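You operate a simulated robot arm through the tools that you are given. There is no shell and no other tool. Be economical: measure what you need, move in short steps, check, and stop when the job is done.

You are at the controls of a simulated two-armed robot. One attempt, no reset.

Task
Take the blue cloth from the top shelf of the trolley and lay it out flat on the top of the low rack.

Only the result counts: the job must be done as asked and must still hold three seconds after the hand-in. Knocking over, shifting, dropping, spilling or breaking anything else fails it. Flat cloth is picked up by pressing the open fingertips on it (5 to 10 N) and closing them slowly along it; thin cloth reads only 2 to 8 mm in the jaws.

Robot
Two 7-joint arms with two-finger parallel grippers on one trunk, on a base that drives. Base frame: it is fixed to the floor where the robot stands at the start and does not move with it; the origin is under the middle of the robot, x ahead of it, y to its left, z up; the surface under the hand at the start is at about z = 900. Units: mm, rad, N and s.
The left shoulder is at the start at [50, 161, 1173], the right one opposite. With the tool pointing down near the work surface each hand reaches from about 240 to 680 mm from the robot's upright axis, wherever it stands, measured 20 degrees to its own side. Places, roughly: top of the low rack [-1000, 200, 800]. Payload 3.43 kg a hand.
The TCP of each hand is the grasp point between the finger pads, 30 mm short of the fingertips. In the tool frame z runs along the fingers and y along their closing line. The gripper opens to 94 mm. The fingers are 28 mm wide and 10 mm thick; the gripper's body (50 by 96 mm) begins 55 mm behind the TCP.
Orientation is that of the tool frame in the base frame, as a unit quaternion [w, x, y, z]. With the fingers straight down and closing along the base's y, the tool's x points along the base's -x, its y along +y and its z along -z.

Tools
- The arms move only by the tool step_arm. It takes "left_steps", "right_steps" or both (then of equal length, played together; a hand with none holds still); each is a list of rows, each a list of 7 numbers: the shift along the tool's x, y, z in units of 40 mm (1.0 is 40 mm), then the turn, a rotation vector about the tool's x, y, z in units of 8 degrees (1.0 is 8 degrees), then the gripper command, from -1 (shut) to 1 (fully open), values between in proportion. In form: [[tx, ty, tz, rx, ry, rz, hand], ...]. A call has 1 to 12 rows; each row shifts and turns the commanded pose from where the row before left it, along the tool's axes as they then stand. A call with a number of a shift or a turn outside -1 to 1 is refused whole. Rows are played at 5 a second. More than 50 mm and 0.15 rad between two rows, or a gripper value outside its range, and nothing of the call is played. Where a pose cannot be reached the arm comes as near as it can. A force on the tool above 40 N (or 10 N above the force at the start of the call, whichever is more), or a blocked arm, ends the call early, and 0.2 s more pass. The fingers move at their own pace (about 45 mm/s each) and stop on an object; they squeeze with about 42 N. The grip force told is the motor's: it shows also when the fingers shut on nothing. Time passes only in rows, and 0.2 s behind the last, so rows that do not move let the fingers close. The reply holds the time, the measured pose of the TCP, the force on the tool along the base axes, the opening and the grip force, in the units named above and with some noise, with the torque about the TCP (base axes, N m) and any sound that the robot's microphone picked up.
- Cameras (640 x 400 px; columns grow to the right, rows downward): "scene" is now at [96.1, -9.5, 1252]; the picture's right is [-0.14, -0.99, 0.00], its down [-0.92, 0.13, -0.36] and it looks along [0.36, -0.05, -0.93] (base axes); focal length 214 px, centre (320, 200). "left" rides on the left gripper at [76, -14, -102] in its tool frame; the picture's right is [0.18, 0.98, 0.00], its down [-0.75, 0.14, -0.64] and it looks along [-0.63, 0.12, 0.77] (tool axes); focal length 243 px, centre (320, 200). "right" rides on the right gripper at [76, 14, -103] in its tool frame; the picture's right is [-0.18, 0.98, 0.00], its down [-0.75, -0.14, -0.64] and it looks along [-0.63, -0.12, 0.77] (tool axes); focal length 243 px, centre (320, 200). There is no depth. A picture from a camera that has moved, and an enlarged one, comes with that camera's place and axes in the base frame and with its lens.
- grab_frame(camera): a new picture of that camera. It takes no simulated time.
- slide_trunk(by): slides the trunk up (or, below 0, down) by that many mm; the arms and the scene camera ride with it, the base frame stays. It gives what a move gives, with no picture.
- roll_base(legs): drives the robot by 1 to 6 legs, each [ahead, left, turn to the left] in mm, mm and rad, along the robot's own axes; the way and the turn of a leg run together, so that a leg with both is an arc; at most 1500 mm and 3.142 rad a leg. The arms and the cameras ride along, it lands a little off, and it stops where it bumps. It gives what a move gives.
- turn_head(pan, tilt): turns the head with the scene camera to pan (to the left, within 1.396 rad either way) and tilt (down, from -0.506 to 1.204), counted from straight ahead of the robot. It gives what a move gives.
- inspect(camera, box): a new picture of the part [left, top, right, bottom] of that camera's present view, enlarged. It takes no simulated time.
- sign_off(): hands the job in; it is judged then, once.

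Go step by step. Nothing tells you exact positions but the pictures and the camera data: compare them with the known pose of the tool, close in by small moves and look again before you grip or let go. The budget is 120 turns and 100 pictures, counting those below and the enlarged ones. Unless the task says otherwise, let go and move clear before handing in, and close with one line.

The tools are called after "Request:" as a command line: name --argument value ..., lists and objects as JSON in quotes. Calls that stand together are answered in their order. step_arm: Moves the arms, as the interface text tells. Its arguments: {"type":"object","properties":{"left_steps":{"type":"array","items":{"type":"array","items":{"type":"number"}}},"right_steps":{"type":"array","items":{"type":"array","items":{"type":"number"}}}},"required":[]} The other tools are called the same way: slide_trunk (by) slides the trunk up or down; roll_base (legs) drives the base; turn_head (pan, tilt) turns the head that bears the scene camera; grab_frame (camera) takes a picture; inspect (camera, box) takes an enlarged picture of a part of a camera's view; sign_off () hands the job in.

At the start:

```text
time: 0.0
left_ee_pos: [381.2, 151.5, 1138.1]
left_orientation: [-0.001, 0.0, 1.0, 0.0]
left_force: [0.1, -0.2, -0.5]
left_moment: [0.01, 0.01, 0.03]
left_gripper_width: 94.1
left_grip_force: 0.2
right_ee_pos: [367.8, -180.5, 1093.5]
right_orientation: [0.001, 0.0, 1.0, 0.0]
right_force: [-0.7, -0.1, 0.1]
right_moment: [0.01, -0.04, -0.02]
right_gripper_width: 94.0
right_grip_force: 0.1
trunk travel left (down, up): [-200.0, 67.0]
robot x, y, heading: [-4.2, 1.9, 0.0]
head pan, tilt: [-0.145, 1.201]
```

scene: 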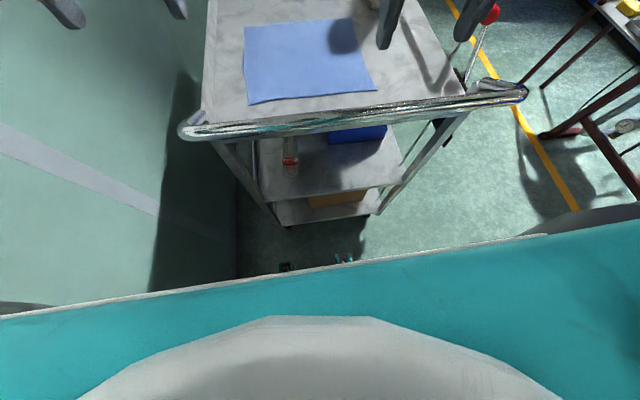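
right: 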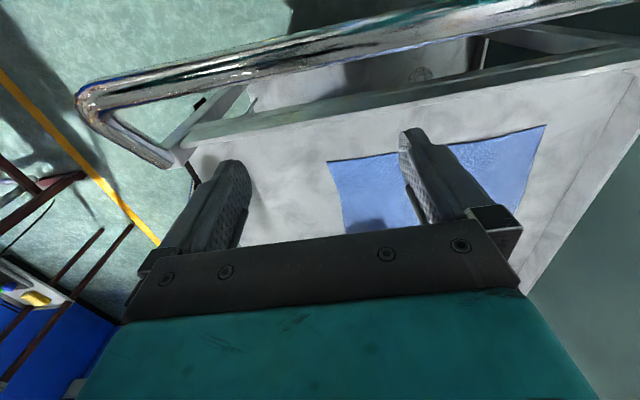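
left: 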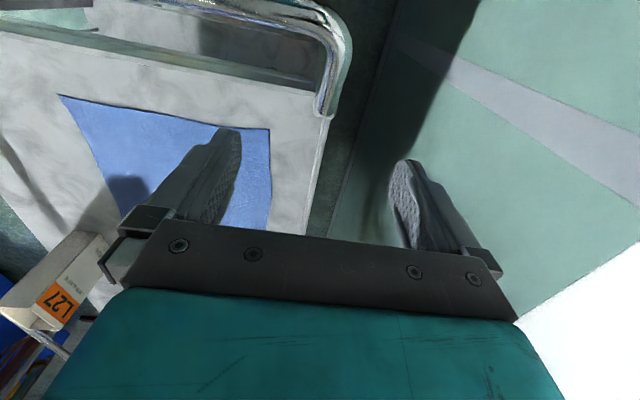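

The cloth lies on the trolley shelf (z≈900), about x 467–730 and y −187–+92, with the trolley handle at about x 318, z 1011. I'll hover both hands above the near corners with narrow finger openings.

Request:
step_arm --left_steps '[[-0.53, -0.43, 0.79, 0, 0, 0, -0.36], [-0.53, -0.43, 0.79, 0, 0, 0, -0.36], [-0.53, -0.43, 0.79, 0, 0, 0, -0.36], [-0.53, -0.43, 0.79, 0, 0, 0, -0.36], [-0.53, -0.43, 0.79, 0, 0, 0, -0.36], [0, 0, 0, 0, 0, 0, -0.36]]' --right_steps '[[-0.596, 0.112, 0.568, 0, 0, 0, -0.36], [-0.596, 0.112, 0.568, 0, 0, 0, -0.36], [-0.596, 0.112, 0.568, 0, 0, 0, -0.36], [-0.596, 0.112, 0.568, 0, 0, 0, -0.36], [-0.596, 0.112, 0.568, 0, 0, 0, -0.36], [0, 0, 0, 0, 0, 0, -0.36]]'

Request:
grab_frame --camera "left"

Request:
grab_frame --camera "right"

Request:
grab_frame --camera "scene"

```text
time: 1.4
left_ee_pos: [490.2, 66.1, 978.3]
left_orientation: [0.001, 0.0, 1.0, 0.0]
left_force: [-1.1, -0.4, -0.4]
left_moment: [0.01, -0.02, -0.02]
left_gripper_width: 30.0
left_grip_force: 0.0
right_ee_pos: [486.1, -157.5, 980.9]
right_orientation: [0.0, 0.0, 1.0, 0.0]
right_force: [-0.4, 0.5, -0.1]
right_moment: [0.02, -0.01, -0.01]
right_gripper_width: 30.1
right_grip_force: 0.0
trunk travel left (down, up): [-200.0, 67.0]
robot x, y, heading: [-5.1, -0.4, 0.005]
head pan, tilt: [-0.145, 1.201]
```

```text
96 pictures are left
camera left: at [413.9, 52.2, 1080.3], right [-0.18, 0.98, 0.0], down [0.75, 0.14, 0.64], along [0.63, 0.12, -0.77], focal length 243 px, centre (320, 200)
```

left: 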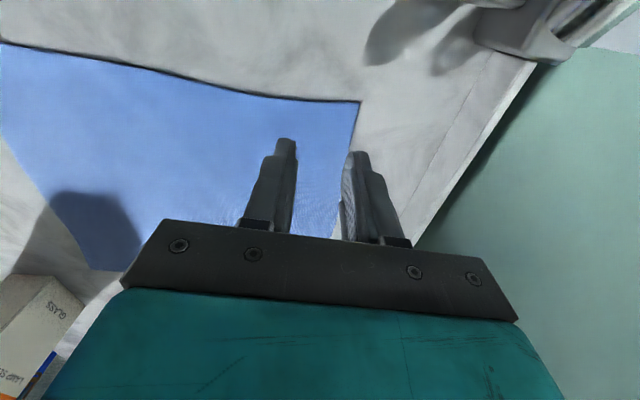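

```text
95 pictures are left
camera right: at [410.1, -144.0, 1082.8], right [0.18, 0.98, 0.0], down [0.75, -0.14, 0.64], along [0.63, -0.12, -0.77], focal length 243 px, centre (320, 200)
```

right: 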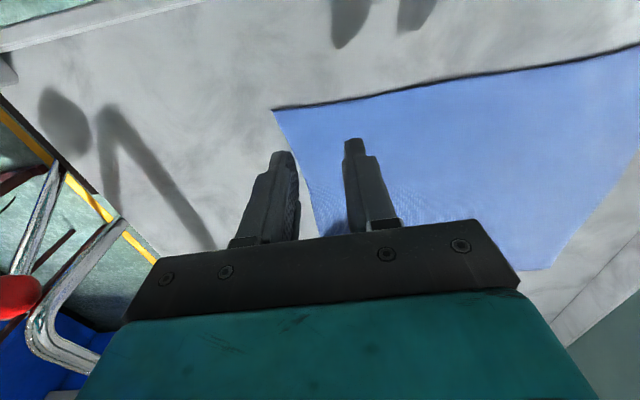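

```text
94 pictures are left
camera scene: at [95.9, -9.4, 1252.0], right [-0.14, -0.99, 0.0], down [-0.92, 0.13, -0.36], along [0.36, -0.05, -0.93], focal length 214 px, centre (320, 200)
```

scene: 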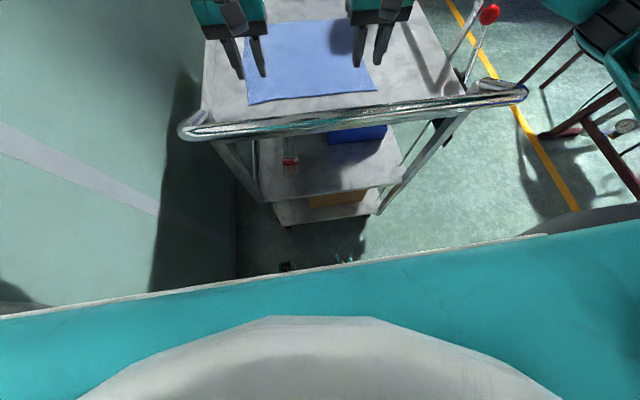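

Corners check out at about (466, 92) and (467, −191). I'll lower to just above the cloth, moving the left hand slightly inboard.

Request:
step_arm --left_steps '[[0, -0.15, 0.5, 0, 0, 0, -0.36], [0, 0, 0.5, 0, 0, 0, -0.36], [0, 0, 0.1, 0, 0, 0, -0.36]]' --right_steps '[[-0.1, 0, 0.5, 0, 0, 0, -0.36], [0, 0, 0.5, 0, 0, 0, -0.36], [0, 0, 0.15, 0, 0, 0, -0.36]]'

```text
time: 2.2
left_ee_pos: [489.7, 58.6, 935.9]
left_orientation: [0.0, 0.0, 1.0, 0.0]
left_force: [-0.5, 0.3, 0.0]
left_moment: [-0.02, -0.03, -0.01]
left_gripper_width: 30.0
left_grip_force: 0.0
right_ee_pos: [490.4, -158.0, 933.8]
right_orientation: [0.0, 0.0, 1.0, 0.0]
right_force: [0.8, 0.0, 0.3]
right_moment: [0.02, 0.0, -0.01]
right_gripper_width: 30.2
right_grip_force: 0.0
trunk travel left (down, up): [-200.0, 67.0]
robot x, y, heading: [3.0, 1.7, -0.003]
head pan, tilt: [-0.145, 1.201]
```

Request:
step_arm --left_steps '[[0, 0, 0.1, 0, 0, 0, -0.36]]' --right_steps '[[0, 0, 0.08, 0, 0, 0, -0.36]]'

```text
time: 2.6
left_ee_pos: [487.8, 59.1, 932.5]
left_orientation: [0.0, 0.0, 1.0, 0.0]
left_force: [-0.7, 0.4, -0.2]
left_moment: [0.02, -0.02, 0.01]
left_gripper_width: 29.9
left_grip_force: 0.1
right_ee_pos: [489.9, -158.5, 930.8]
right_orientation: [0.0, 0.0, 1.0, 0.0]
right_force: [-0.2, -0.5, 2.4]
right_moment: [-0.02, 0.03, -0.04]
right_gripper_width: 30.2
right_grip_force: 0.1
trunk travel left (down, up): [-200.0, 67.0]
robot x, y, heading: [1.2, -2.1, -0.001]
head pan, tilt: [-0.145, 1.201]
```

Right hand is touching (2.4 N), the left is just above. I'll go on in fine steps.

Request:
step_arm --left_steps '[[0, 0, 0.08, 0, 0, 0, -0.36]]' --right_steps '[[0, 0, 0.04, 0, 0, 0, -0.36]]'

```text
time: 3.0
left_ee_pos: [488.2, 58.8, 931.6]
left_orientation: [0.002, -0.001, 1.0, -0.001]
left_force: [1.3, 2.6, 13.6]
left_moment: [0.2, 0.08, -0.01]
left_gripper_width: 30.4
left_grip_force: 0.0
right_ee_pos: [490.0, -157.3, 931.5]
right_orientation: [0.0, 0.0, 1.0, 0.001]
right_force: [0.0, 0.0, 6.6]
right_moment: [-0.07, 0.01, -0.02]
right_gripper_width: 30.1
right_grip_force: 0.1
trunk travel left (down, up): [-200.0, 67.0]
robot x, y, heading: [-1.6, 2.3, 0.0]
head pan, tilt: [-0.145, 1.201]
```

Request:
step_arm --left_steps '[[0, 0, -0.035, 0, 0, 0, -0.36]]'

```text
time: 3.4
left_ee_pos: [487.2, 59.6, 932.0]
left_orientation: [0.002, 0.0, 1.0, 0.0]
left_force: [2.6, 1.6, 13.3]
left_moment: [0.16, 0.06, -0.01]
left_gripper_width: 30.1
left_grip_force: 0.1
right_ee_pos: [490.0, -158.5, 931.3]
right_orientation: [0.002, 0.0, 1.0, 0.0]
right_force: [0.3, -0.2, 9.8]
right_moment: [-0.07, 0.02, 0.0]
right_gripper_width: 30.2
right_grip_force: 0.0
trunk travel left (down, up): [-200.0, 67.0]
robot x, y, heading: [-3.5, 2.5, 0.0]
head pan, tilt: [-0.145, 1.201]
```

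Request:
step_arm --left_steps '[[0, 0, -0.05, 0, 0, 0, -0.36]]' --right_steps '[[0, 0, -0.01, 0, 0, 0, -0.36]]'

```text
time: 3.8
left_ee_pos: [486.4, 58.9, 931.5]
left_orientation: [-0.001, 0.0, 1.0, 0.0]
left_force: [1.2, 0.7, 2.0]
left_moment: [0.01, -0.02, -0.03]
left_gripper_width: 30.1
left_grip_force: 0.0
right_ee_pos: [490.2, -158.4, 930.7]
right_orientation: [0.001, 0.0, 1.0, 0.0]
right_force: [-2.3, -0.5, 11.1]
right_moment: [-0.08, 0.05, -0.01]
right_gripper_width: 30.0
right_grip_force: 0.0
trunk travel left (down, up): [-200.0, 67.0]
robot x, y, heading: [-0.2, -2.1, 0.0]
head pan, tilt: [-0.145, 1.201]
```

Request:
step_arm --left_steps '[[0, 0, 0.03, 0, 0, 0, -0.36]]' --right_steps '[[0, 0, -0.015, 0, 0, 0, -0.36]]'

```text
time: 4.2
left_ee_pos: [486.0, 59.0, 931.0]
left_orientation: [0.0, 0.0, 1.0, 0.0]
left_force: [-0.3, 0.2, 2.4]
left_moment: [0.04, 0.01, -0.06]
left_gripper_width: 29.7
left_grip_force: 0.0
right_ee_pos: [488.7, -157.0, 931.6]
right_orientation: [0.0, 0.0, 1.0, 0.0]
right_force: [-0.6, 1.0, 7.2]
right_moment: [-0.04, 0.06, 0.0]
right_gripper_width: 30.1
right_grip_force: 0.0
trunk travel left (down, up): [-200.0, 67.0]
robot x, y, heading: [-2.5, 3.2, -0.004]
head pan, tilt: [-0.145, 1.201]
```

Request:
step_arm --left_steps '[[0, 0, 0.03, 0, 0, 0, -0.36], [0, 0, 0, 0, 0, 0, -0.36]]'

```text
time: 4.8
left_ee_pos: [487.3, 59.4, 930.8]
left_orientation: [0.001, 0.001, 1.0, 0.0]
left_force: [-1.2, 0.4, 9.4]
left_moment: [0.12, 0.11, 0.01]
left_gripper_width: 30.0
left_grip_force: 0.1
right_ee_pos: [489.8, -158.8, 932.3]
right_orientation: [0.0, 0.001, 1.0, 0.0]
right_force: [-0.1, 0.6, 1.9]
right_moment: [-0.02, 0.01, 0.01]
right_gripper_width: 30.0
right_grip_force: 0.0
trunk travel left (down, up): [-200.0, 67.0]
robot x, y, heading: [1.4, -0.7, -0.002]
head pan, tilt: [-0.145, 1.201]
```

Request:
step_arm --left_steps '[[0, 0, 0, 0, 0, 0, -0.36], [0, 0, 0, 0, 0, 0, -0.42], [0, 0, 0, 0, 0, 0, -0.49], [0, 0, 0, 0, 0, 0, -0.56], [0, 0, 0, 0, 0, 0, -0.63], [0, 0, 0, 0, 0, 0, -0.7], [0, 0, 0, 0, 0, 0, -0.77], [0, 0, 0, 0, 0, 0, -0.84], [0, 0, 0, 0, 0, 0, -0.91], [0, 0, 0, 0, 0, 0, -1], [0, 0, 0, 0, 0, 0, -1], [0, 0, 0, 0, 0, 0, -1]]' --right_steps '[[0, 0, 0.025, 0, 0, 0, -0.36], [0, 0, 0, 0, 0, 0, -0.42], [0, 0, 0, 0, 0, 0, -0.49], [0, 0, 0, 0, 0, 0, -0.56], [0, 0, 0, 0, 0, 0, -0.63], [0, 0, 0, 0, 0, 0, -0.7], [0, 0, 0, 0, 0, 0, -0.77], [0, 0, 0, 0, 0, 0, -0.84], [0, 0, 0, 0, 0, 0, -0.91], [0, 0, 0, 0, 0, 0, -1], [0, 0, 0, 0, 0, 0, -1], [0, 0, 0, 0, 0, 0, -1]]'

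Request:
grab_frame --camera "left"

Request:
grab_frame --camera "right"

```text
time: 7.4
left_ee_pos: [486.3, 60.5, 931.8]
left_orientation: [0.001, 0.0, 1.0, 0.001]
left_force: [1.3, -2.1, 10.9]
left_moment: [0.0, 0.08, 0.02]
left_gripper_width: 2.2
left_grip_force: 36.8
right_ee_pos: [490.4, -157.8, 933.0]
right_orientation: [0.002, 0.001, 1.0, 0.0]
right_force: [0.3, -0.1, 14.4]
right_moment: [0.0, 0.18, -0.05]
right_gripper_width: 0.0
right_grip_force: 33.4
trunk travel left (down, up): [-200.0, 67.0]
robot x, y, heading: [0.5, -3.1, -0.001]
head pan, tilt: [-0.145, 1.201]
```

```text
93 pictures are left
camera left: at [411.1, 45.1, 1033.1], right [-0.18, 0.98, 0.0], down [0.75, 0.14, 0.64], along [0.63, 0.12, -0.77], focal length 243 px, centre (320, 200)
```

left: 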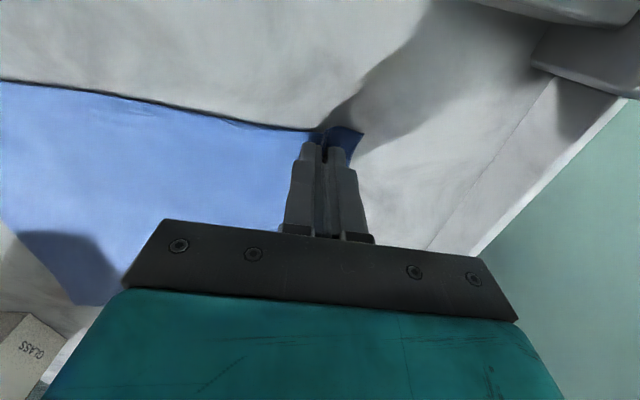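

```text
92 pictures are left
camera right: at [413.3, -145.0, 1033.5], right [0.18, 0.98, 0.0], down [0.75, -0.14, 0.64], along [0.63, -0.12, -0.76], focal length 243 px, centre (320, 200)
```

right: 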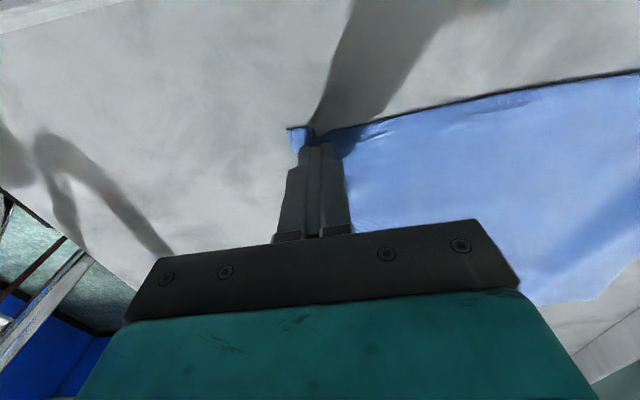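

Left has a cloth-like 2.2 mm; right reads 0. I'll reopen the right hand and redo it, pressing a bit harder.

Request:
inspect --camera "right" --box '[240, 100, 400, 200]'

Request:
inspect --camera "left" --box '[240, 100, 400, 200]'

Request:
step_arm --right_steps '[[0, 0, 0, 0, 0, 0, -0.3], [0, 0, 0, 0, 0, 0, -0.3], [0, 0, 0, 0, 0, 0, -0.3], [0, 0, 0, 0, 0, 0, -0.3]]' --left_steps '[[0, 0, 0, 0, 0, 0, -1], [0, 0, 0, 0, 0, 0, -1], [0, 0, 0, 0, 0, 0, -1], [0, 0, 0, 0, 0, 0, -1]]'

Request:
grab_frame --camera "right"

```text
4.00 times, centred on (320, 150) of right
camera zoom: at [413.3, -145.0, 1033.5], right [0.18, 0.98, 0.0], down [0.75, -0.14, 0.64], along [0.63, -0.12, -0.76], focal length 970 px, centre (320, 400)
```

zoom: 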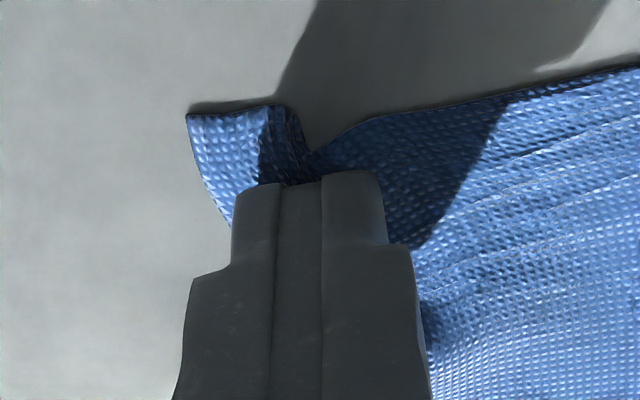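

```text
4.00 times, centred on (320, 150) of left
camera zoom: at [411.1, 45.1, 1033.1], right [-0.18, 0.98, 0.0], down [0.75, 0.14, 0.64], along [0.63, 0.12, -0.77], focal length 970 px, centre (320, 400)
```

zoom: 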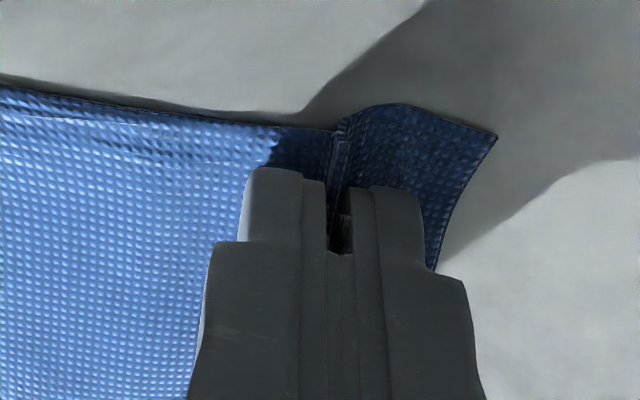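

```text
time: 8.4
left_ee_pos: [486.9, 59.1, 930.8]
left_orientation: [0.001, 0.0, 1.0, 0.0]
left_force: [1.4, -1.4, 10.6]
left_moment: [0.03, 0.06, -0.01]
left_gripper_width: 1.9
left_grip_force: 36.5
right_ee_pos: [489.6, -159.0, 931.8]
right_orientation: [0.002, 0.0, 1.0, 0.001]
right_force: [0.5, -3.2, 16.2]
right_moment: [0.21, 0.19, 0.04]
right_gripper_width: 30.8
right_grip_force: 0.1
trunk travel left (down, up): [-200.0, 67.0]
robot x, y, heading: [-0.6, -2.0, -0.001]
head pan, tilt: [-0.145, 1.201]
```

```text
89 pictures are left
camera right: at [413.3, -145.1, 1033.4], right [0.18, 0.98, 0.0], down [0.75, -0.14, 0.64], along [0.63, -0.12, -0.77], focal length 243 px, centre (320, 200)
```

right: 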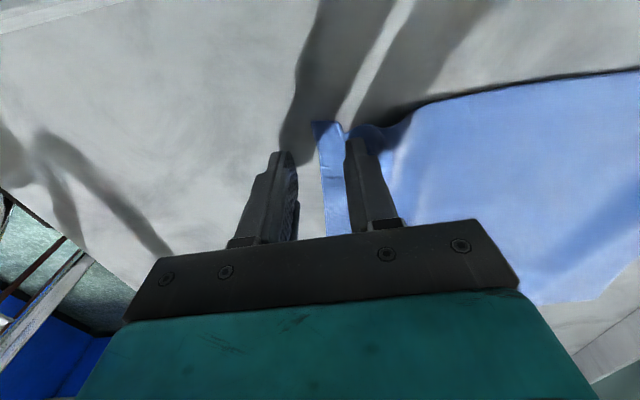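

The right pinch slipped and the corner is displaced slightly. I'll lift the right hand and look.

Request:
step_arm --right_steps '[[0, 0, -0.6, 0, 0, 0, -0.36], [0, 0, -0.4, 0, 0, 0, -0.36]]' --left_steps '[[0, 0, 0, 0, 0, 0, -1], [0, 0, 0, 0, 0, 0, -1]]'

Request:
grab_frame --camera "right"

```text
time: 9.0
left_ee_pos: [485.4, 59.6, 930.2]
left_orientation: [0.001, 0.0, 1.0, 0.001]
left_force: [-2.3, -0.3, 16.1]
left_moment: [0.09, 0.18, 0.0]
left_gripper_width: 1.8
left_grip_force: 36.6
right_ee_pos: [488.9, -159.8, 968.9]
right_orientation: [0.001, 0.0, 1.0, 0.0]
right_force: [0.7, 0.0, 0.2]
right_moment: [-0.02, -0.01, 0.04]
right_gripper_width: 30.3
right_grip_force: 0.1
trunk travel left (down, up): [-200.0, 67.0]
robot x, y, heading: [0.0, 0.0, 0.003]
head pan, tilt: [-0.145, 1.201]
```

```text
88 pictures are left
camera right: at [413.0, -145.2, 1071.3], right [0.18, 0.98, 0.0], down [0.75, -0.14, 0.64], along [0.63, -0.12, -0.77], focal length 243 px, centre (320, 200)
```

right: 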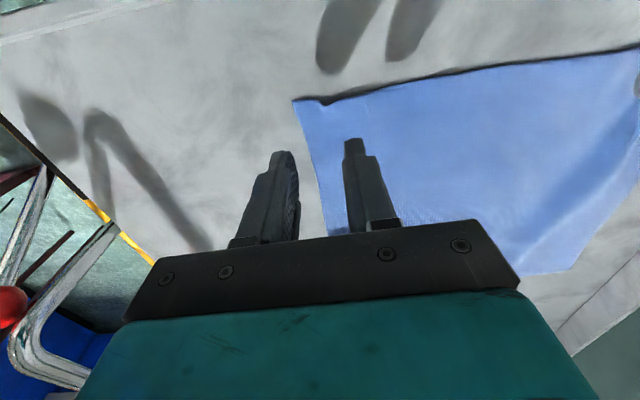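

Request:
step_arm --right_steps '[[0, 0.5, 0.3, 0, 0, 0, -0.33], [0, 0, 0.4, 0, 0, 0, -0.33], [0, 0, 0.24, 0, 0, 0, -0.33]]' --left_steps '[[0, 0, -0.05, 0, 0, 0, -1], [0, 0, 0, 0, 0, 0, -1], [0, 0, 0, 0, 0, 0, -1]]'

```text
time: 9.8
left_ee_pos: [486.6, 60.2, 932.1]
left_orientation: [-0.001, 0.0, 1.0, 0.001]
left_force: [0.0, 0.0, 2.6]
left_moment: [0.01, 0.02, 0.01]
left_gripper_width: 1.9
left_grip_force: 36.7
right_ee_pos: [490.5, -138.4, 932.4]
right_orientation: [0.0, 0.0, 1.0, 0.0]
right_force: [-0.1, 0.0, 0.6]
right_moment: [0.0, -0.02, -0.04]
right_gripper_width: 31.4
right_grip_force: 0.0
trunk travel left (down, up): [-200.0, 67.0]
robot x, y, heading: [0.0, 1.9, -0.001]
head pan, tilt: [-0.145, 1.201]
```

Request:
step_arm --right_steps '[[0, 0, 0.06, 0, 0, 0, -0.33], [0, 0, 0, 0, 0, 0, -0.33]]' --left_steps '[[0, 0, 0, 0, 0, 0, -1], [0, 0, 0, 0, 0, 0, -1]]'

```text
time: 10.4
left_ee_pos: [486.9, 60.7, 933.2]
left_orientation: [0.0, 0.001, 1.0, 0.001]
left_force: [-0.1, 0.1, -0.1]
left_moment: [0.0, 0.01, -0.03]
left_gripper_width: 2.0
left_grip_force: 36.4
right_ee_pos: [489.1, -136.0, 931.1]
right_orientation: [0.001, 0.0, 1.0, 0.0]
right_force: [0.2, -0.6, 12.3]
right_moment: [-0.18, 0.07, -0.01]
right_gripper_width: 31.1
right_grip_force: 0.0
trunk travel left (down, up): [-200.0, 67.0]
robot x, y, heading: [2.4, -2.1, 0.001]
head pan, tilt: [-0.145, 1.201]
```

Request:
step_arm --right_steps '[[0, 0, 0, 0, 0, 0, -0.4], [0, 0, 0, 0, 0, 0, -0.47], [0, 0, 0, 0, 0, 0, -0.54], [0, 0, 0, 0, 0, 0, -0.61], [0, 0, 0, 0, 0, 0, -0.68], [0, 0, 0, 0, 0, 0, -0.75], [0, 0, 0, 0, 0, 0, -0.82], [0, 0, 0, 0, 0, 0, -0.88], [0, 0, 0, 0, 0, 0, -0.94], [0, 0, 0, 0, 0, 0, -1], [0, 0, 0, 0, 0, 0, -1], [0, 0, 0, 0, 0, 0, -1]]'

Request:
inspect --camera "right" --box '[240, 100, 400, 200]'

```text
time: 13.0
left_ee_pos: [485.4, 60.5, 932.2]
left_orientation: [0.001, 0.0, 1.0, 0.0]
left_force: [0.2, -6.8, -0.4]
left_moment: [-0.24, 0.01, -0.01]
left_gripper_width: 2.2
left_grip_force: 36.3
right_ee_pos: [490.4, -136.7, 931.8]
right_orientation: [0.001, 0.0, 1.0, 0.001]
right_force: [-0.1, 5.8, 22.4]
right_moment: [0.08, 0.12, 0.04]
right_gripper_width: 2.4
right_grip_force: 37.1
trunk travel left (down, up): [-200.0, 67.0]
robot x, y, heading: [1.4, 0.4, 0.001]
head pan, tilt: [-0.145, 1.201]
```

```text
4.00 times, centred on (320, 150) of right
camera zoom: at [412.7, -123.5, 1033.0], right [0.18, 0.98, 0.0], down [0.75, -0.14, 0.64], along [0.63, -0.12, -0.77], focal length 970 px, centre (320, 400)
```

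zoom: 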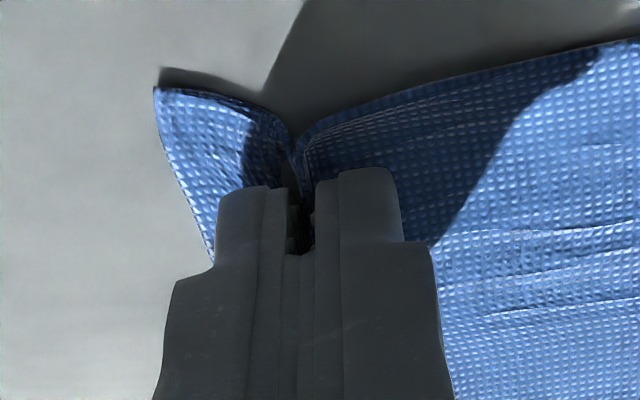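

Both hands now hold cloth (about 2 mm each). I'll ease the mutual tension and lift gently.

Request:
step_arm --left_steps '[[0, 0, -0.3, 0, 0, 0, -1], [0, 0, -0.5, 0, 0, 0, -1], [0, 0, -0.5, 0, 0, 0, -1], [0, 0, -0.5, 0, 0, 0, -1], [0, 0, 0, 0, 0, 0, -1]]' --right_steps '[[0, 0.12, -0.3, 0, 0, 0, -1], [0, 0, -0.5, 0, 0, 0, -1], [0, 0, -0.5, 0, 0, 0, -1], [0, 0, -0.5, 0, 0, 0, -1], [0, 0, 0, 0, 0, 0, -1]]'

Request:
grab_frame --camera "scene"

Request:
grab_frame --camera "left"

```text
time: 14.2
left_ee_pos: [486.3, 60.4, 1004.6]
left_orientation: [0.0, 0.0, 1.0, 0.0]
left_force: [0.3, -1.9, -0.7]
left_moment: [-0.05, 0.0, -0.04]
left_gripper_width: 2.1
left_grip_force: 36.6
right_ee_pos: [492.2, -133.2, 1002.8]
right_orientation: [0.0, -0.001, 1.0, 0.0]
right_force: [0.0, 1.9, 0.9]
right_moment: [0.06, -0.03, -0.01]
right_gripper_width: 2.1
right_grip_force: 36.7
trunk travel left (down, up): [-200.0, 67.0]
robot x, y, heading: [0.6, 0.7, -0.002]
head pan, tilt: [-0.145, 1.201]
```

```text
86 pictures are left
camera scene: at [96.2, -9.5, 1252.0], right [-0.14, -0.99, 0.0], down [-0.92, 0.13, -0.36], along [0.36, -0.05, -0.93], focal length 214 px, centre (320, 200)
```

scene: 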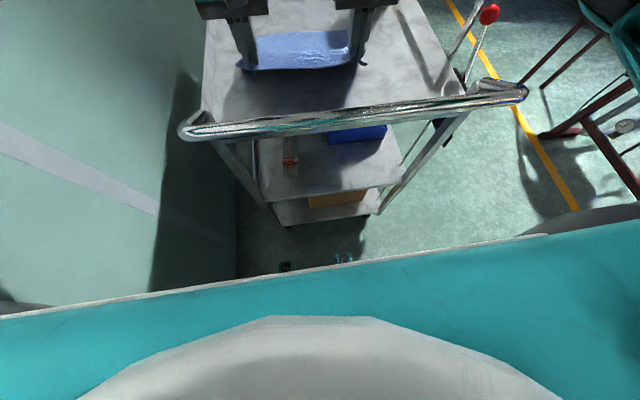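

```text
85 pictures are left
camera left: at [412.4, 45.2, 1107.5], right [-0.18, 0.98, 0.0], down [0.75, 0.14, 0.64], along [0.63, 0.12, -0.77], focal length 243 px, centre (320, 200)
```

left: 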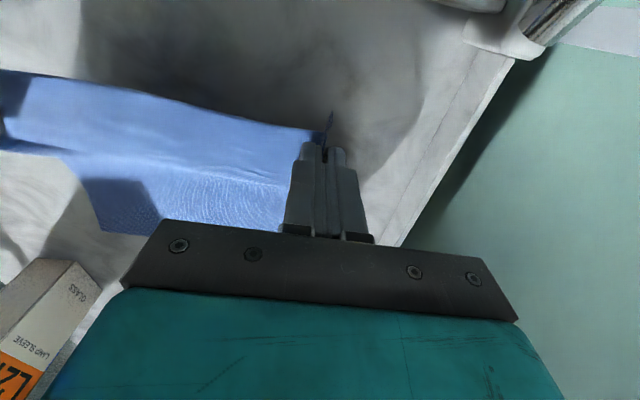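

Lift is going well. Continuing straight up.

Request:
step_arm --left_steps '[[0, 0, -0.8, 0, 0, 0, -1], [0, 0, -0.8, 0, 0, 0, -1], [0, 0, -0.8, 0, 0, 0, -1], [0, 0, -0.8, 0, 0, 0, -1], [0, 0, -0.8, 0, 0, 0, -1], [0, 0, -0.8, 0, 0, 0, -1], [0, 0, -0.8, 0, 0, 0, -1], [0, 0, -0.8, 0, 0, 0, -1]]' --right_steps '[[0, 0, -0.8, 0, 0, 0, -1], [0, 0, -0.8, 0, 0, 0, -1], [0, 0, -0.8, 0, 0, 0, -1], [0, 0, -0.8, 0, 0, 0, -1], [0, 0, -0.8, 0, 0, 0, -1], [0, 0, -0.8, 0, 0, 0, -1], [0, 0, -0.8, 0, 0, 0, -1], [0, 0, -0.8, 0, 0, 0, -1]]'

Request:
slide_trunk --by 60

Request:
turn_head --pan -0.1 --tilt 0.8

Request:
grab_frame --camera "scene"

```text
time: 16.0
left_ee_pos: [484.8, 59.2, 1260.8]
left_orientation: [0.0, 0.001, 1.0, 0.001]
left_force: [0.0, -1.0, 0.1]
left_moment: [-0.01, -0.02, -0.01]
left_gripper_width: 2.1
left_grip_force: 36.7
right_ee_pos: [488.5, -133.8, 1258.7]
right_orientation: [0.001, 0.0, 1.0, 0.0]
right_force: [-0.8, 1.1, 0.1]
right_moment: [-0.02, -0.03, 0.02]
right_gripper_width: 2.3
right_grip_force: 36.7
trunk travel left (down, up): [-200.0, 67.0]
robot x, y, heading: [-2.0, -1.5, 0.001]
head pan, tilt: [-0.145, 1.201]
```

```text
time: 17.0
left_ee_pos: [486.2, 58.9, 1320.2]
left_orientation: [0.001, 0.0, 1.0, 0.0]
left_force: [0.5, -0.5, -0.5]
left_moment: [0.0, 0.04, -0.02]
left_gripper_width: 2.0
left_grip_force: 36.4
right_ee_pos: [490.5, -132.9, 1317.6]
right_orientation: [0.0, 0.0, 1.0, 0.001]
right_force: [0.5, 0.7, 0.2]
right_moment: [-0.01, 0.01, -0.01]
right_gripper_width: 2.3
right_grip_force: 36.7
trunk travel left (down, up): [-260.0, 7.0]
robot x, y, heading: [1.2, 0.7, 0.001]
head pan, tilt: [-0.145, 1.201]
```

```text
time: 17.9
left_ee_pos: [486.5, 58.7, 1321.4]
left_orientation: [0.0, 0.0, 1.0, 0.001]
left_force: [0.2, -0.3, 0.5]
left_moment: [0.02, 0.02, 0.0]
left_gripper_width: 2.0
left_grip_force: 36.9
right_ee_pos: [490.9, -134.2, 1316.9]
right_orientation: [0.0, 0.0, 1.0, 0.0]
right_force: [0.0, 0.4, 0.2]
right_moment: [-0.01, 0.02, 0.0]
right_gripper_width: 2.1
right_grip_force: 37.3
trunk travel left (down, up): [-260.0, 7.0]
robot x, y, heading: [1.8, 1.5, -0.003]
head pan, tilt: [-0.099, 0.799]
```

```text
84 pictures are left
camera scene: at [121.1, -9.4, 1339.7], right [-0.1, -0.99, 0.0], down [-0.71, 0.07, -0.7], along [0.69, -0.07, -0.72], focal length 214 px, centre (320, 200)
```

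scene: 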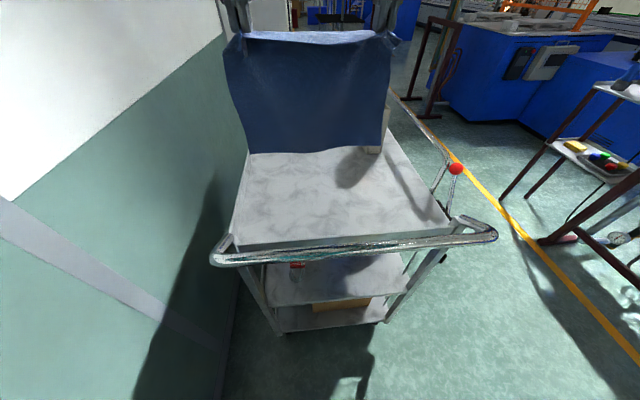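

The cloth hangs free, its bottom about z 1093, above the handle. Before driving I'll look round to both sides for obstacles.

Request:
turn_head --pan 1.39 --tilt 0.5

Request:
grab_frame --camera "scene"

Request:
turn_head --pan -1.39 --tilt 0.5

Request:
grab_frame --camera "scene"

```text
time: 19.5
left_ee_pos: [487.4, 59.3, 1321.4]
left_orientation: [0.0, 0.0, 1.0, 0.0]
left_force: [-0.4, -0.4, -0.4]
left_moment: [-0.02, -0.03, -0.1]
left_gripper_width: 2.0
left_grip_force: 36.5
right_ee_pos: [490.2, -132.4, 1319.0]
right_orientation: [0.0, 0.0, 1.0, -0.001]
right_force: [0.2, 0.2, -0.6]
right_moment: [-0.02, 0.02, 0.03]
right_gripper_width: 2.2
right_grip_force: 36.3
trunk travel left (down, up): [-260.0, 7.0]
robot x, y, heading: [-0.5, -2.2, -0.001]
head pan, tilt: [1.389, 0.499]
```

```text
83 pictures are left
camera scene: at [57.3, 88.1, 1365.7], right [0.98, -0.18, 0.0], down [-0.09, -0.47, -0.88], along [0.16, 0.86, -0.48], focal length 214 px, centre (320, 200)
```

scene: 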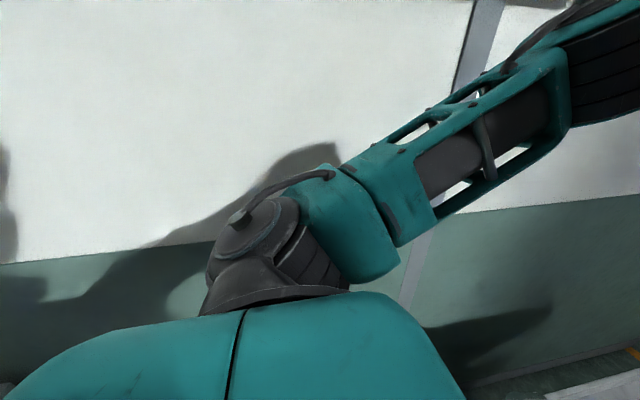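

```text
time: 21.9
left_ee_pos: [486.8, 58.7, 1320.1]
left_orientation: [0.0, 0.0, 1.0, 0.001]
left_force: [0.8, -0.2, 0.8]
left_moment: [0.0, -0.03, -0.02]
left_gripper_width: 2.1
left_grip_force: 36.7
right_ee_pos: [489.9, -134.2, 1318.1]
right_orientation: [0.0, -0.001, 1.0, 0.0]
right_force: [-0.5, 1.9, -0.1]
right_moment: [0.03, 0.02, -0.01]
right_gripper_width: 2.2
right_grip_force: 37.5
trunk travel left (down, up): [-260.0, 7.0]
robot x, y, heading: [-0.8, -1.4, 0.0]
head pan, tilt: [-1.389, 0.499]
```

```text
82 pictures are left
camera scene: at [57.3, -90.9, 1365.7], right [-0.98, -0.18, 0.0], down [-0.09, 0.47, -0.88], along [0.16, -0.86, -0.48], focal length 214 px, centre (320, 200)
```

scene: 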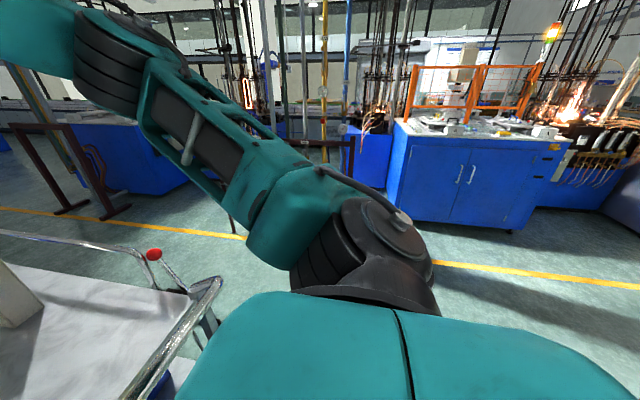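

The wall is about 440 mm to the left and the floor on the right is clear. I'll back off, shift right, turn right a quarter, then look toward the rack.

Request:
roll_base --legs '[[-200, 0, 0], [0, -300, 0], [0, 0, -1.57]]'

Request:
turn_head --pan -1.2 --tilt 0.45

Request:
grab_frame --camera "scene"

```text
time: 30.0
left_ee_pos: [-128.8, -778.3, 1320.4]
left_orientation: [0.0, 0.698, 0.716, 0.0]
left_force: [-0.3, 0.3, -0.3]
left_moment: [-0.01, 0.01, 0.09]
left_gripper_width: 2.0
left_grip_force: 36.3
right_ee_pos: [-320.6, -786.9, 1317.4]
right_orientation: [0.0, 0.698, 0.716, 0.0]
right_force: [0.3, -0.3, 0.1]
right_moment: [-0.05, -0.02, 0.07]
right_gripper_width: 2.2
right_grip_force: 36.7
trunk travel left (down, up): [-260.0, 7.0]
robot x, y, heading: [-199.3, -291.5, -1.547]
head pan, tilt: [-1.389, 0.499]
```

```text
time: 30.8
left_ee_pos: [-128.7, -778.9, 1319.6]
left_orientation: [0.0, 0.699, 0.716, -0.001]
left_force: [-1.4, 0.1, 0.8]
left_moment: [-0.02, 0.02, 0.06]
left_gripper_width: 1.9
left_grip_force: 36.6
right_ee_pos: [-321.1, -786.7, 1317.1]
right_orientation: [-0.001, 0.698, 0.716, 0.0]
right_force: [-0.9, 0.5, -1.2]
right_moment: [-0.02, 0.0, 0.06]
right_gripper_width: 2.2
right_grip_force: 37.3
trunk travel left (down, up): [-260.0, 7.0]
robot x, y, heading: [-200.3, -293.1, -1.549]
head pan, tilt: [-1.201, 0.45]
```

```text
81 pictures are left
camera scene: at [-281.9, -370.0, 1370.1], right [-0.38, 0.92, 0.0], down [0.4, 0.17, -0.9], along [-0.83, -0.35, -0.44], focal length 214 px, centre (320, 200)
```

scene: 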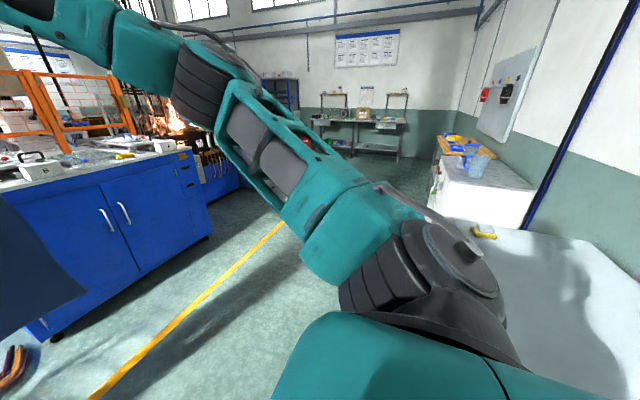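

The white-topped rack is at the right of the picture, with a yellow object on its far end. I'll turn further to see it properly.

Request:
roll_base --legs '[[0, 0, -1.2]]'

Request:
turn_head --pan -0.75 --tilt 0.6

Request:
grab_frame --camera "scene"

```text
time: 34.1
left_ee_pos: [-624.8, -536.7, 1319.8]
left_orientation: [0.001, 0.98, 0.199, 0.0]
left_force: [-0.8, 0.0, 0.1]
left_moment: [-0.02, -0.01, 0.04]
left_gripper_width: 2.0
left_grip_force: 36.0
right_ee_pos: [-701.7, -360.7, 1318.0]
right_orientation: [0.0, 0.98, 0.199, 0.0]
right_force: [0.6, 0.0, 1.1]
right_moment: [-0.03, -0.03, 0.05]
right_gripper_width: 1.9
right_grip_force: 36.7
trunk travel left (down, up): [-260.0, 7.0]
robot x, y, heading: [-199.3, -295.3, -2.741]
head pan, tilt: [-1.201, 0.45]
```

```text
time: 35.0
left_ee_pos: [-625.6, -536.0, 1321.1]
left_orientation: [-0.001, 0.98, 0.198, 0.0]
left_force: [-0.2, 1.4, -0.1]
left_moment: [0.01, -0.02, 0.07]
left_gripper_width: 2.2
left_grip_force: 36.7
right_ee_pos: [-700.8, -362.0, 1318.2]
right_orientation: [0.0, 0.98, 0.198, 0.0]
right_force: [0.7, -1.0, -0.5]
right_moment: [-0.03, -0.03, 0.03]
right_gripper_width: 2.3
right_grip_force: 37.4
trunk travel left (down, up): [-260.0, 7.0]
robot x, y, heading: [-195.3, -292.9, -2.742]
head pan, tilt: [-0.75, 0.6]
```

```text
80 pictures are left
camera scene: at [-317.8, -279.8, 1356.6], right [0.34, 0.94, 0.0], down [0.53, -0.19, -0.83], along [-0.77, 0.28, -0.56], focal length 214 px, centre (320, 200)
```

scene: 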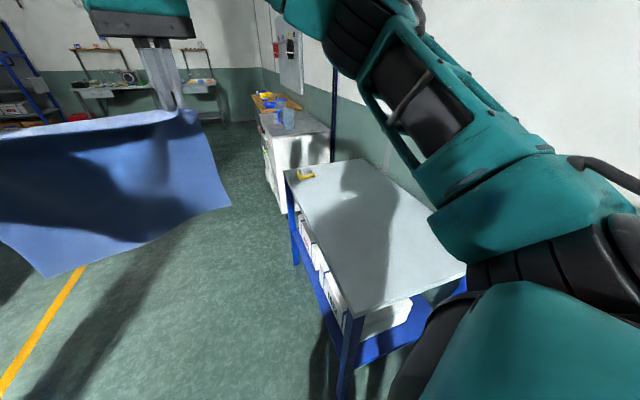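

The rack top spans about x −1450 to −560 and y −100 to 400, with a small yellow object at its far end. I'll move out into the aisle and turn to face it side-on.

Request:
roll_base --legs '[[0, 200, 0], [750, 0, 0], [0, 0, -1.97]]'

Request:
turn_head --pan 0 --tilt 0.75

Request:
grab_frame --camera "scene"

```text
time: 45.9
left_ee_pos: [-884.0, -297.5, 1319.8]
left_orientation: [0.0, 0.711, -0.703, 0.0]
left_force: [1.1, -0.2, -0.3]
left_moment: [0.0, -0.07, 0.02]
left_gripper_width: 2.0
left_grip_force: 36.8
right_ee_pos: [-691.7, -292.6, 1317.3]
right_orientation: [0.0, 0.711, -0.704, 0.0]
right_force: [-0.8, -0.7, 0.4]
right_moment: [0.02, 0.05, 0.06]
right_gripper_width: 2.2
right_grip_force: 37.0
trunk travel left (down, up): [-260.0, 7.0]
robot x, y, heading: [-820.2, -783.2, 1.582]
head pan, tilt: [-0.75, 0.6]
```

```text
time: 47.0
left_ee_pos: [-883.4, -297.0, 1320.2]
left_orientation: [0.0, 0.711, -0.703, -0.001]
left_force: [0.4, -0.4, 0.8]
left_moment: [0.0, -0.03, 0.05]
left_gripper_width: 2.0
left_grip_force: 36.9
right_ee_pos: [-691.7, -292.5, 1317.1]
right_orientation: [0.0, 0.711, -0.703, 0.0]
right_force: [-1.2, -0.4, -0.4]
right_moment: [-0.03, 0.0, 0.03]
right_gripper_width: 2.1
right_grip_force: 37.1
trunk travel left (down, up): [-260.0, 7.0]
robot x, y, heading: [-821.1, -784.8, 1.581]
head pan, tilt: [0.0, 0.75]
```

```text
79 pictures are left
camera scene: at [-820.3, -662.0, 1343.7], right [1.0, 0.01, 0.0], down [0.01, -0.68, -0.73], along [-0.01, 0.73, -0.68], focal length 214 px, centre (320, 200)
```

scene: 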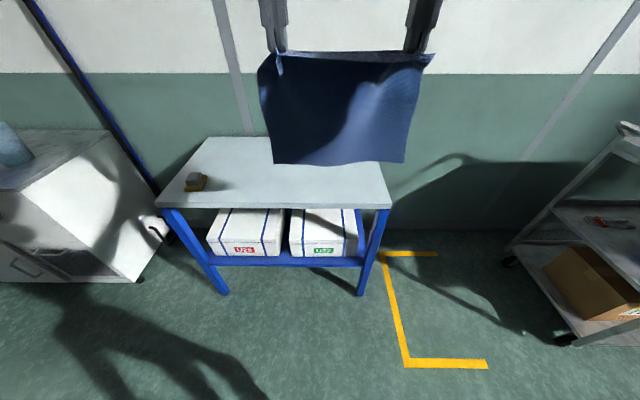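

The rack faces me, top about x −1435…−570, y −115…410, with the yellow thing near x −1340. I'll drive ahead and left so that the cloth is over the clear middle-right part, then lower the trunk.

Request:
roll_base --legs '[[200, 73, 0], [170, 0, 0]]'

Request:
slide_trunk --by -180

Request:
turn_head --pan 0 --tilt 0.9

Request:
grab_frame --camera "scene"

```text
time: 49.7
left_ee_pos: [-960.6, 69.4, 1319.8]
left_orientation: [0.0, 0.711, -0.704, 0.001]
left_force: [0.1, 0.7, -0.4]
left_moment: [-0.03, -0.06, 0.08]
left_gripper_width: 2.0
left_grip_force: 36.7
right_ee_pos: [-769.4, 73.9, 1318.4]
right_orientation: [0.0, 0.711, -0.703, 0.0]
right_force: [-0.1, 0.7, 0.2]
right_moment: [-0.03, 0.01, 0.03]
right_gripper_width: 2.1
right_grip_force: 37.2
trunk travel left (down, up): [-260.0, 7.0]
robot x, y, heading: [-899.0, -417.0, 1.581]
head pan, tilt: [0.0, 0.75]
```

```text
time: 51.7
left_ee_pos: [-961.4, 69.5, 1140.8]
left_orientation: [0.0, 0.711, -0.703, 0.0]
left_force: [0.5, -0.7, 0.5]
left_moment: [-0.03, 0.01, 0.04]
left_gripper_width: 1.8
left_grip_force: 36.5
right_ee_pos: [-770.9, 74.2, 1138.3]
right_orientation: [-0.001, 0.712, -0.703, 0.0]
right_force: [-1.4, -0.4, 0.3]
right_moment: [0.0, 0.01, 0.03]
right_gripper_width: 2.4
right_grip_force: 37.5
trunk travel left (down, up): [-80.0, 187.0]
robot x, y, heading: [-898.4, -417.5, 1.582]
head pan, tilt: [0.0, 0.75]
```

```text
time: 52.4
left_ee_pos: [-962.0, 68.1, 1138.8]
left_orientation: [0.0, 0.711, -0.704, -0.001]
left_force: [1.1, -0.1, 0.2]
left_moment: [0.04, -0.03, 0.02]
left_gripper_width: 1.9
left_grip_force: 36.5
right_ee_pos: [-768.7, 74.3, 1138.7]
right_orientation: [0.0, 0.711, -0.703, 0.0]
right_force: [-0.2, -0.7, 0.0]
right_moment: [0.03, 0.02, 0.09]
right_gripper_width: 2.0
right_grip_force: 37.0
trunk travel left (down, up): [-80.0, 187.0]
robot x, y, heading: [-897.6, -420.0, 1.58]
head pan, tilt: [0.0, 0.901]
```

```text
78 pictures are left
camera scene: at [-898.5, -303.6, 1151.9], right [1.0, 0.01, 0.0], down [0.01, -0.78, -0.62], along [-0.01, 0.62, -0.78], focal length 214 px, centre (320, 200)
```

scene: 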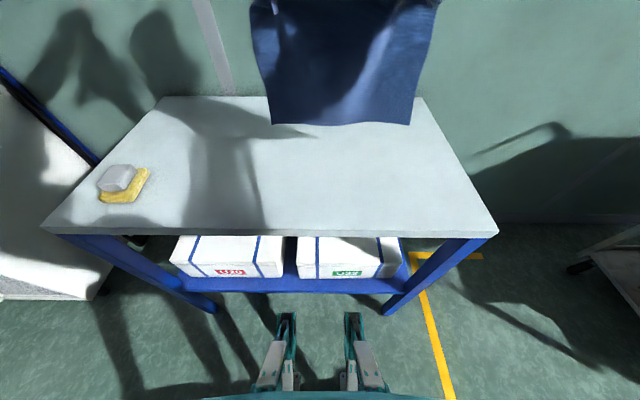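

The cloth hangs over the clear part of the rack, bottom about z 915, 220 below the TCPs. I'll extend and lower until the free edge is just about to touch.

Request:
step_arm --left_steps '[[-0.82, 0, 0.6, 0, 0, 0, -1], [-0.82, 0, 0.6, 0, 0, 0, -1], [-0.82, 0, 0.6, 0, 0, 0, -1], [-0.82, 0, 0.6, 0, 0, 0, -1], [0, 0, 0, 0, 0, 0, -1], [0, 0, 0, 0, 0, 0, -1]]' --right_steps '[[-0.8, 0, 0.6, 0, 0, 0, -1], [-0.8, 0, 0.6, 0, 0, 0, -1], [-0.8, 0, 0.6, 0, 0, 0, -1], [-0.8, 0, 0.6, 0, 0, 0, -1], [0, 0, 0, 0, 0, 0, -1], [0, 0, 0, 0, 0, 0, -1]]'

Request:
grab_frame --camera "scene"

```text
time: 53.8
left_ee_pos: [-968.1, 178.5, 1043.2]
left_orientation: [0.0, 0.711, -0.703, -0.001]
left_force: [2.5, 0.0, -0.2]
left_moment: [0.04, -0.04, 0.07]
left_gripper_width: 1.8
left_grip_force: 36.7
left hand out of reach, approached as far as the arm can: row 4
right_ee_pos: [-774.9, 197.3, 1040.2]
right_orientation: [-0.001, 0.711, -0.703, -0.001]
right_force: [-2.3, -0.6, 0.0]
right_moment: [0.01, 0.09, 0.08]
right_gripper_width: 2.1
right_grip_force: 37.6
right hand out of reach, approached as far as the arm can: row 4
trunk travel left (down, up): [-80.0, 187.0]
robot x, y, heading: [-896.3, -420.4, 1.584]
head pan, tilt: [0.0, 0.901]
```

```text
77 pictures are left
camera scene: at [-898.5, -303.6, 1151.8], right [1.0, 0.01, 0.0], down [0.01, -0.78, -0.62], along [-0.01, 0.62, -0.78], focal length 214 px, centre (320, 200)
```

scene: 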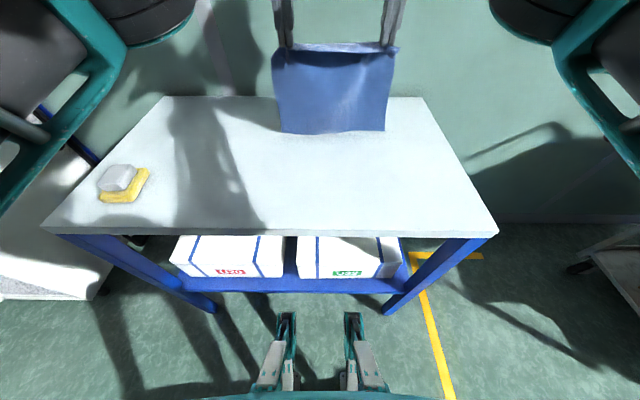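

Request:
step_arm --left_steps '[[0.1, 0, 0.3, 0, 0, 0, -1], [0, 0, 0.3, 0, 0, 0, -1], [0, 0, 0, 0, 0, 0, -1]]' --right_steps '[[0.3, 0, 0.3, 0, 0, 0, -1], [0.3, 0, 0.3, 0, 0, 0, -1], [0, 0, 0, 0, 0, 0, -1]]'

Request:
grab_frame --camera "scene"

```text
time: 54.6
left_ee_pos: [-966.8, 184.2, 1023.8]
left_orientation: [0.0, 0.711, -0.703, 0.001]
left_force: [1.3, -0.6, -0.3]
left_moment: [-0.02, -0.04, 0.03]
left_gripper_width: 1.9
left_grip_force: 36.8
left hand out of reach, approached as far as the arm can: row 1
right_ee_pos: [-775.0, 172.9, 1016.2]
right_orientation: [0.0, 0.711, -0.703, 0.0]
right_force: [0.1, 0.3, 0.2]
right_moment: [0.0, 0.02, 0.01]
right_gripper_width: 2.3
right_grip_force: 36.5
trunk travel left (down, up): [-80.0, 187.0]
robot x, y, heading: [-902.1, -419.0, 1.581]
head pan, tilt: [0.0, 0.901]
```

```text
76 pictures are left
camera scene: at [-898.6, -303.6, 1151.8], right [1.0, 0.01, 0.0], down [0.01, -0.78, -0.62], along [-0.01, 0.62, -0.78], focal length 214 px, centre (320, 200)
```

scene: 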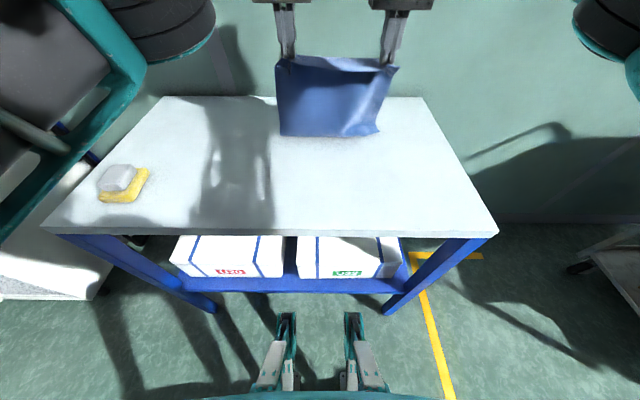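

The free edge is touching the rack. I'll start the arc, moving back and down.

Request:
step_arm --left_steps '[[0.72, 0, 0.2, 0, 0, 0, -1], [0.62, 0, 0.2, 0, 0, 0, -1], [0.62, 0, 0.25, 0, 0, 0, -1], [0.58, 0, 0.32, 0, 0, 0, -1], [0, 0, 0, 0, 0, 0, -1]]' --right_steps '[[0.53, 0, 0.05, 0, 0, 0, -1], [0.55, 0, 0.15, 0, 0, 0, -1], [0.62, 0, 0.25, 0, 0, 0, -1], [0.58, 0, 0.32, 0, 0, 0, -1], [0, 0, 0, 0, 0, 0, -1]]'

Request:
grab_frame --camera "scene"

```text
time: 55.8
left_ee_pos: [-950.7, 181.7, 1018.7]
left_orientation: [0.0, 0.708, -0.706, 0.004]
left_force: [21.4, -12.2, -4.0]
left_moment: [-0.4, -0.67, -0.09]
left_gripper_width: 1.9
left_grip_force: 37.0
left hand out of reach, approached as far as the arm can: row 1, 2, 3, 4
right_ee_pos: [-775.0, 83.7, 988.1]
right_orientation: [0.001, 0.711, -0.703, -0.004]
right_force: [-20.5, 12.1, 3.7]
right_moment: [0.38, 0.69, -0.03]
right_gripper_width: 2.3
right_grip_force: 37.6
trunk travel left (down, up): [-80.0, 187.0]
robot x, y, heading: [-898.6, -416.9, 1.58]
head pan, tilt: [0.0, 0.901]
```

```text
75 pictures are left
camera scene: at [-898.5, -303.6, 1151.8], right [1.0, 0.01, 0.0], down [0.01, -0.78, -0.62], along [-0.01, 0.62, -0.78], focal length 214 px, centre (320, 200)
```

scene: 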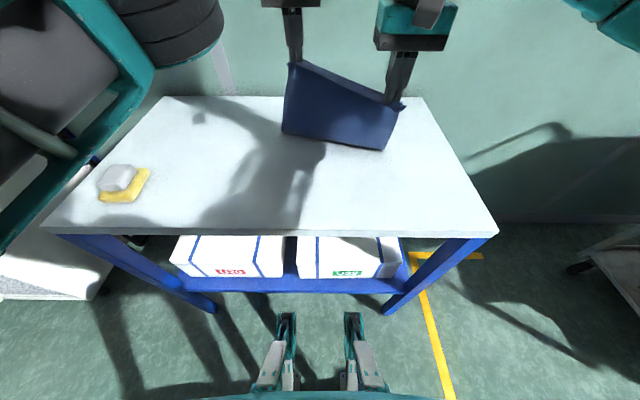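

The left arm is stuck near a joint limit and the cloth is under tension. I'll put the right hand back where it was to relieve it.

Request:
step_arm --right_steps '[[-0.7, 0, -0.3, 0, 0, 0, -1], [-0.7, 0, -0.3, 0, 0, 0, -1], [-0.7, 0, -0.1, 0, 0, 0, -1], [0, 0, 0, 0, 0, 0, -1]]'

```text
time: 56.8
left_ee_pos: [-955.8, 182.2, 1020.0]
left_orientation: [0.0, 0.712, -0.702, 0.0]
left_force: [0.5, 0.5, 0.3]
left_moment: [0.04, 0.02, 0.02]
left_gripper_width: 1.6
left_grip_force: 36.8
right_ee_pos: [-772.3, 165.6, 1014.3]
right_orientation: [-0.001, 0.711, -0.703, 0.0]
right_force: [0.2, -0.1, -0.7]
right_moment: [0.03, 0.02, 0.04]
right_gripper_width: 2.0
right_grip_force: 36.8
trunk travel left (down, up): [-80.0, 187.0]
robot x, y, heading: [-901.7, -418.8, 1.58]
head pan, tilt: [0.0, 0.901]
```

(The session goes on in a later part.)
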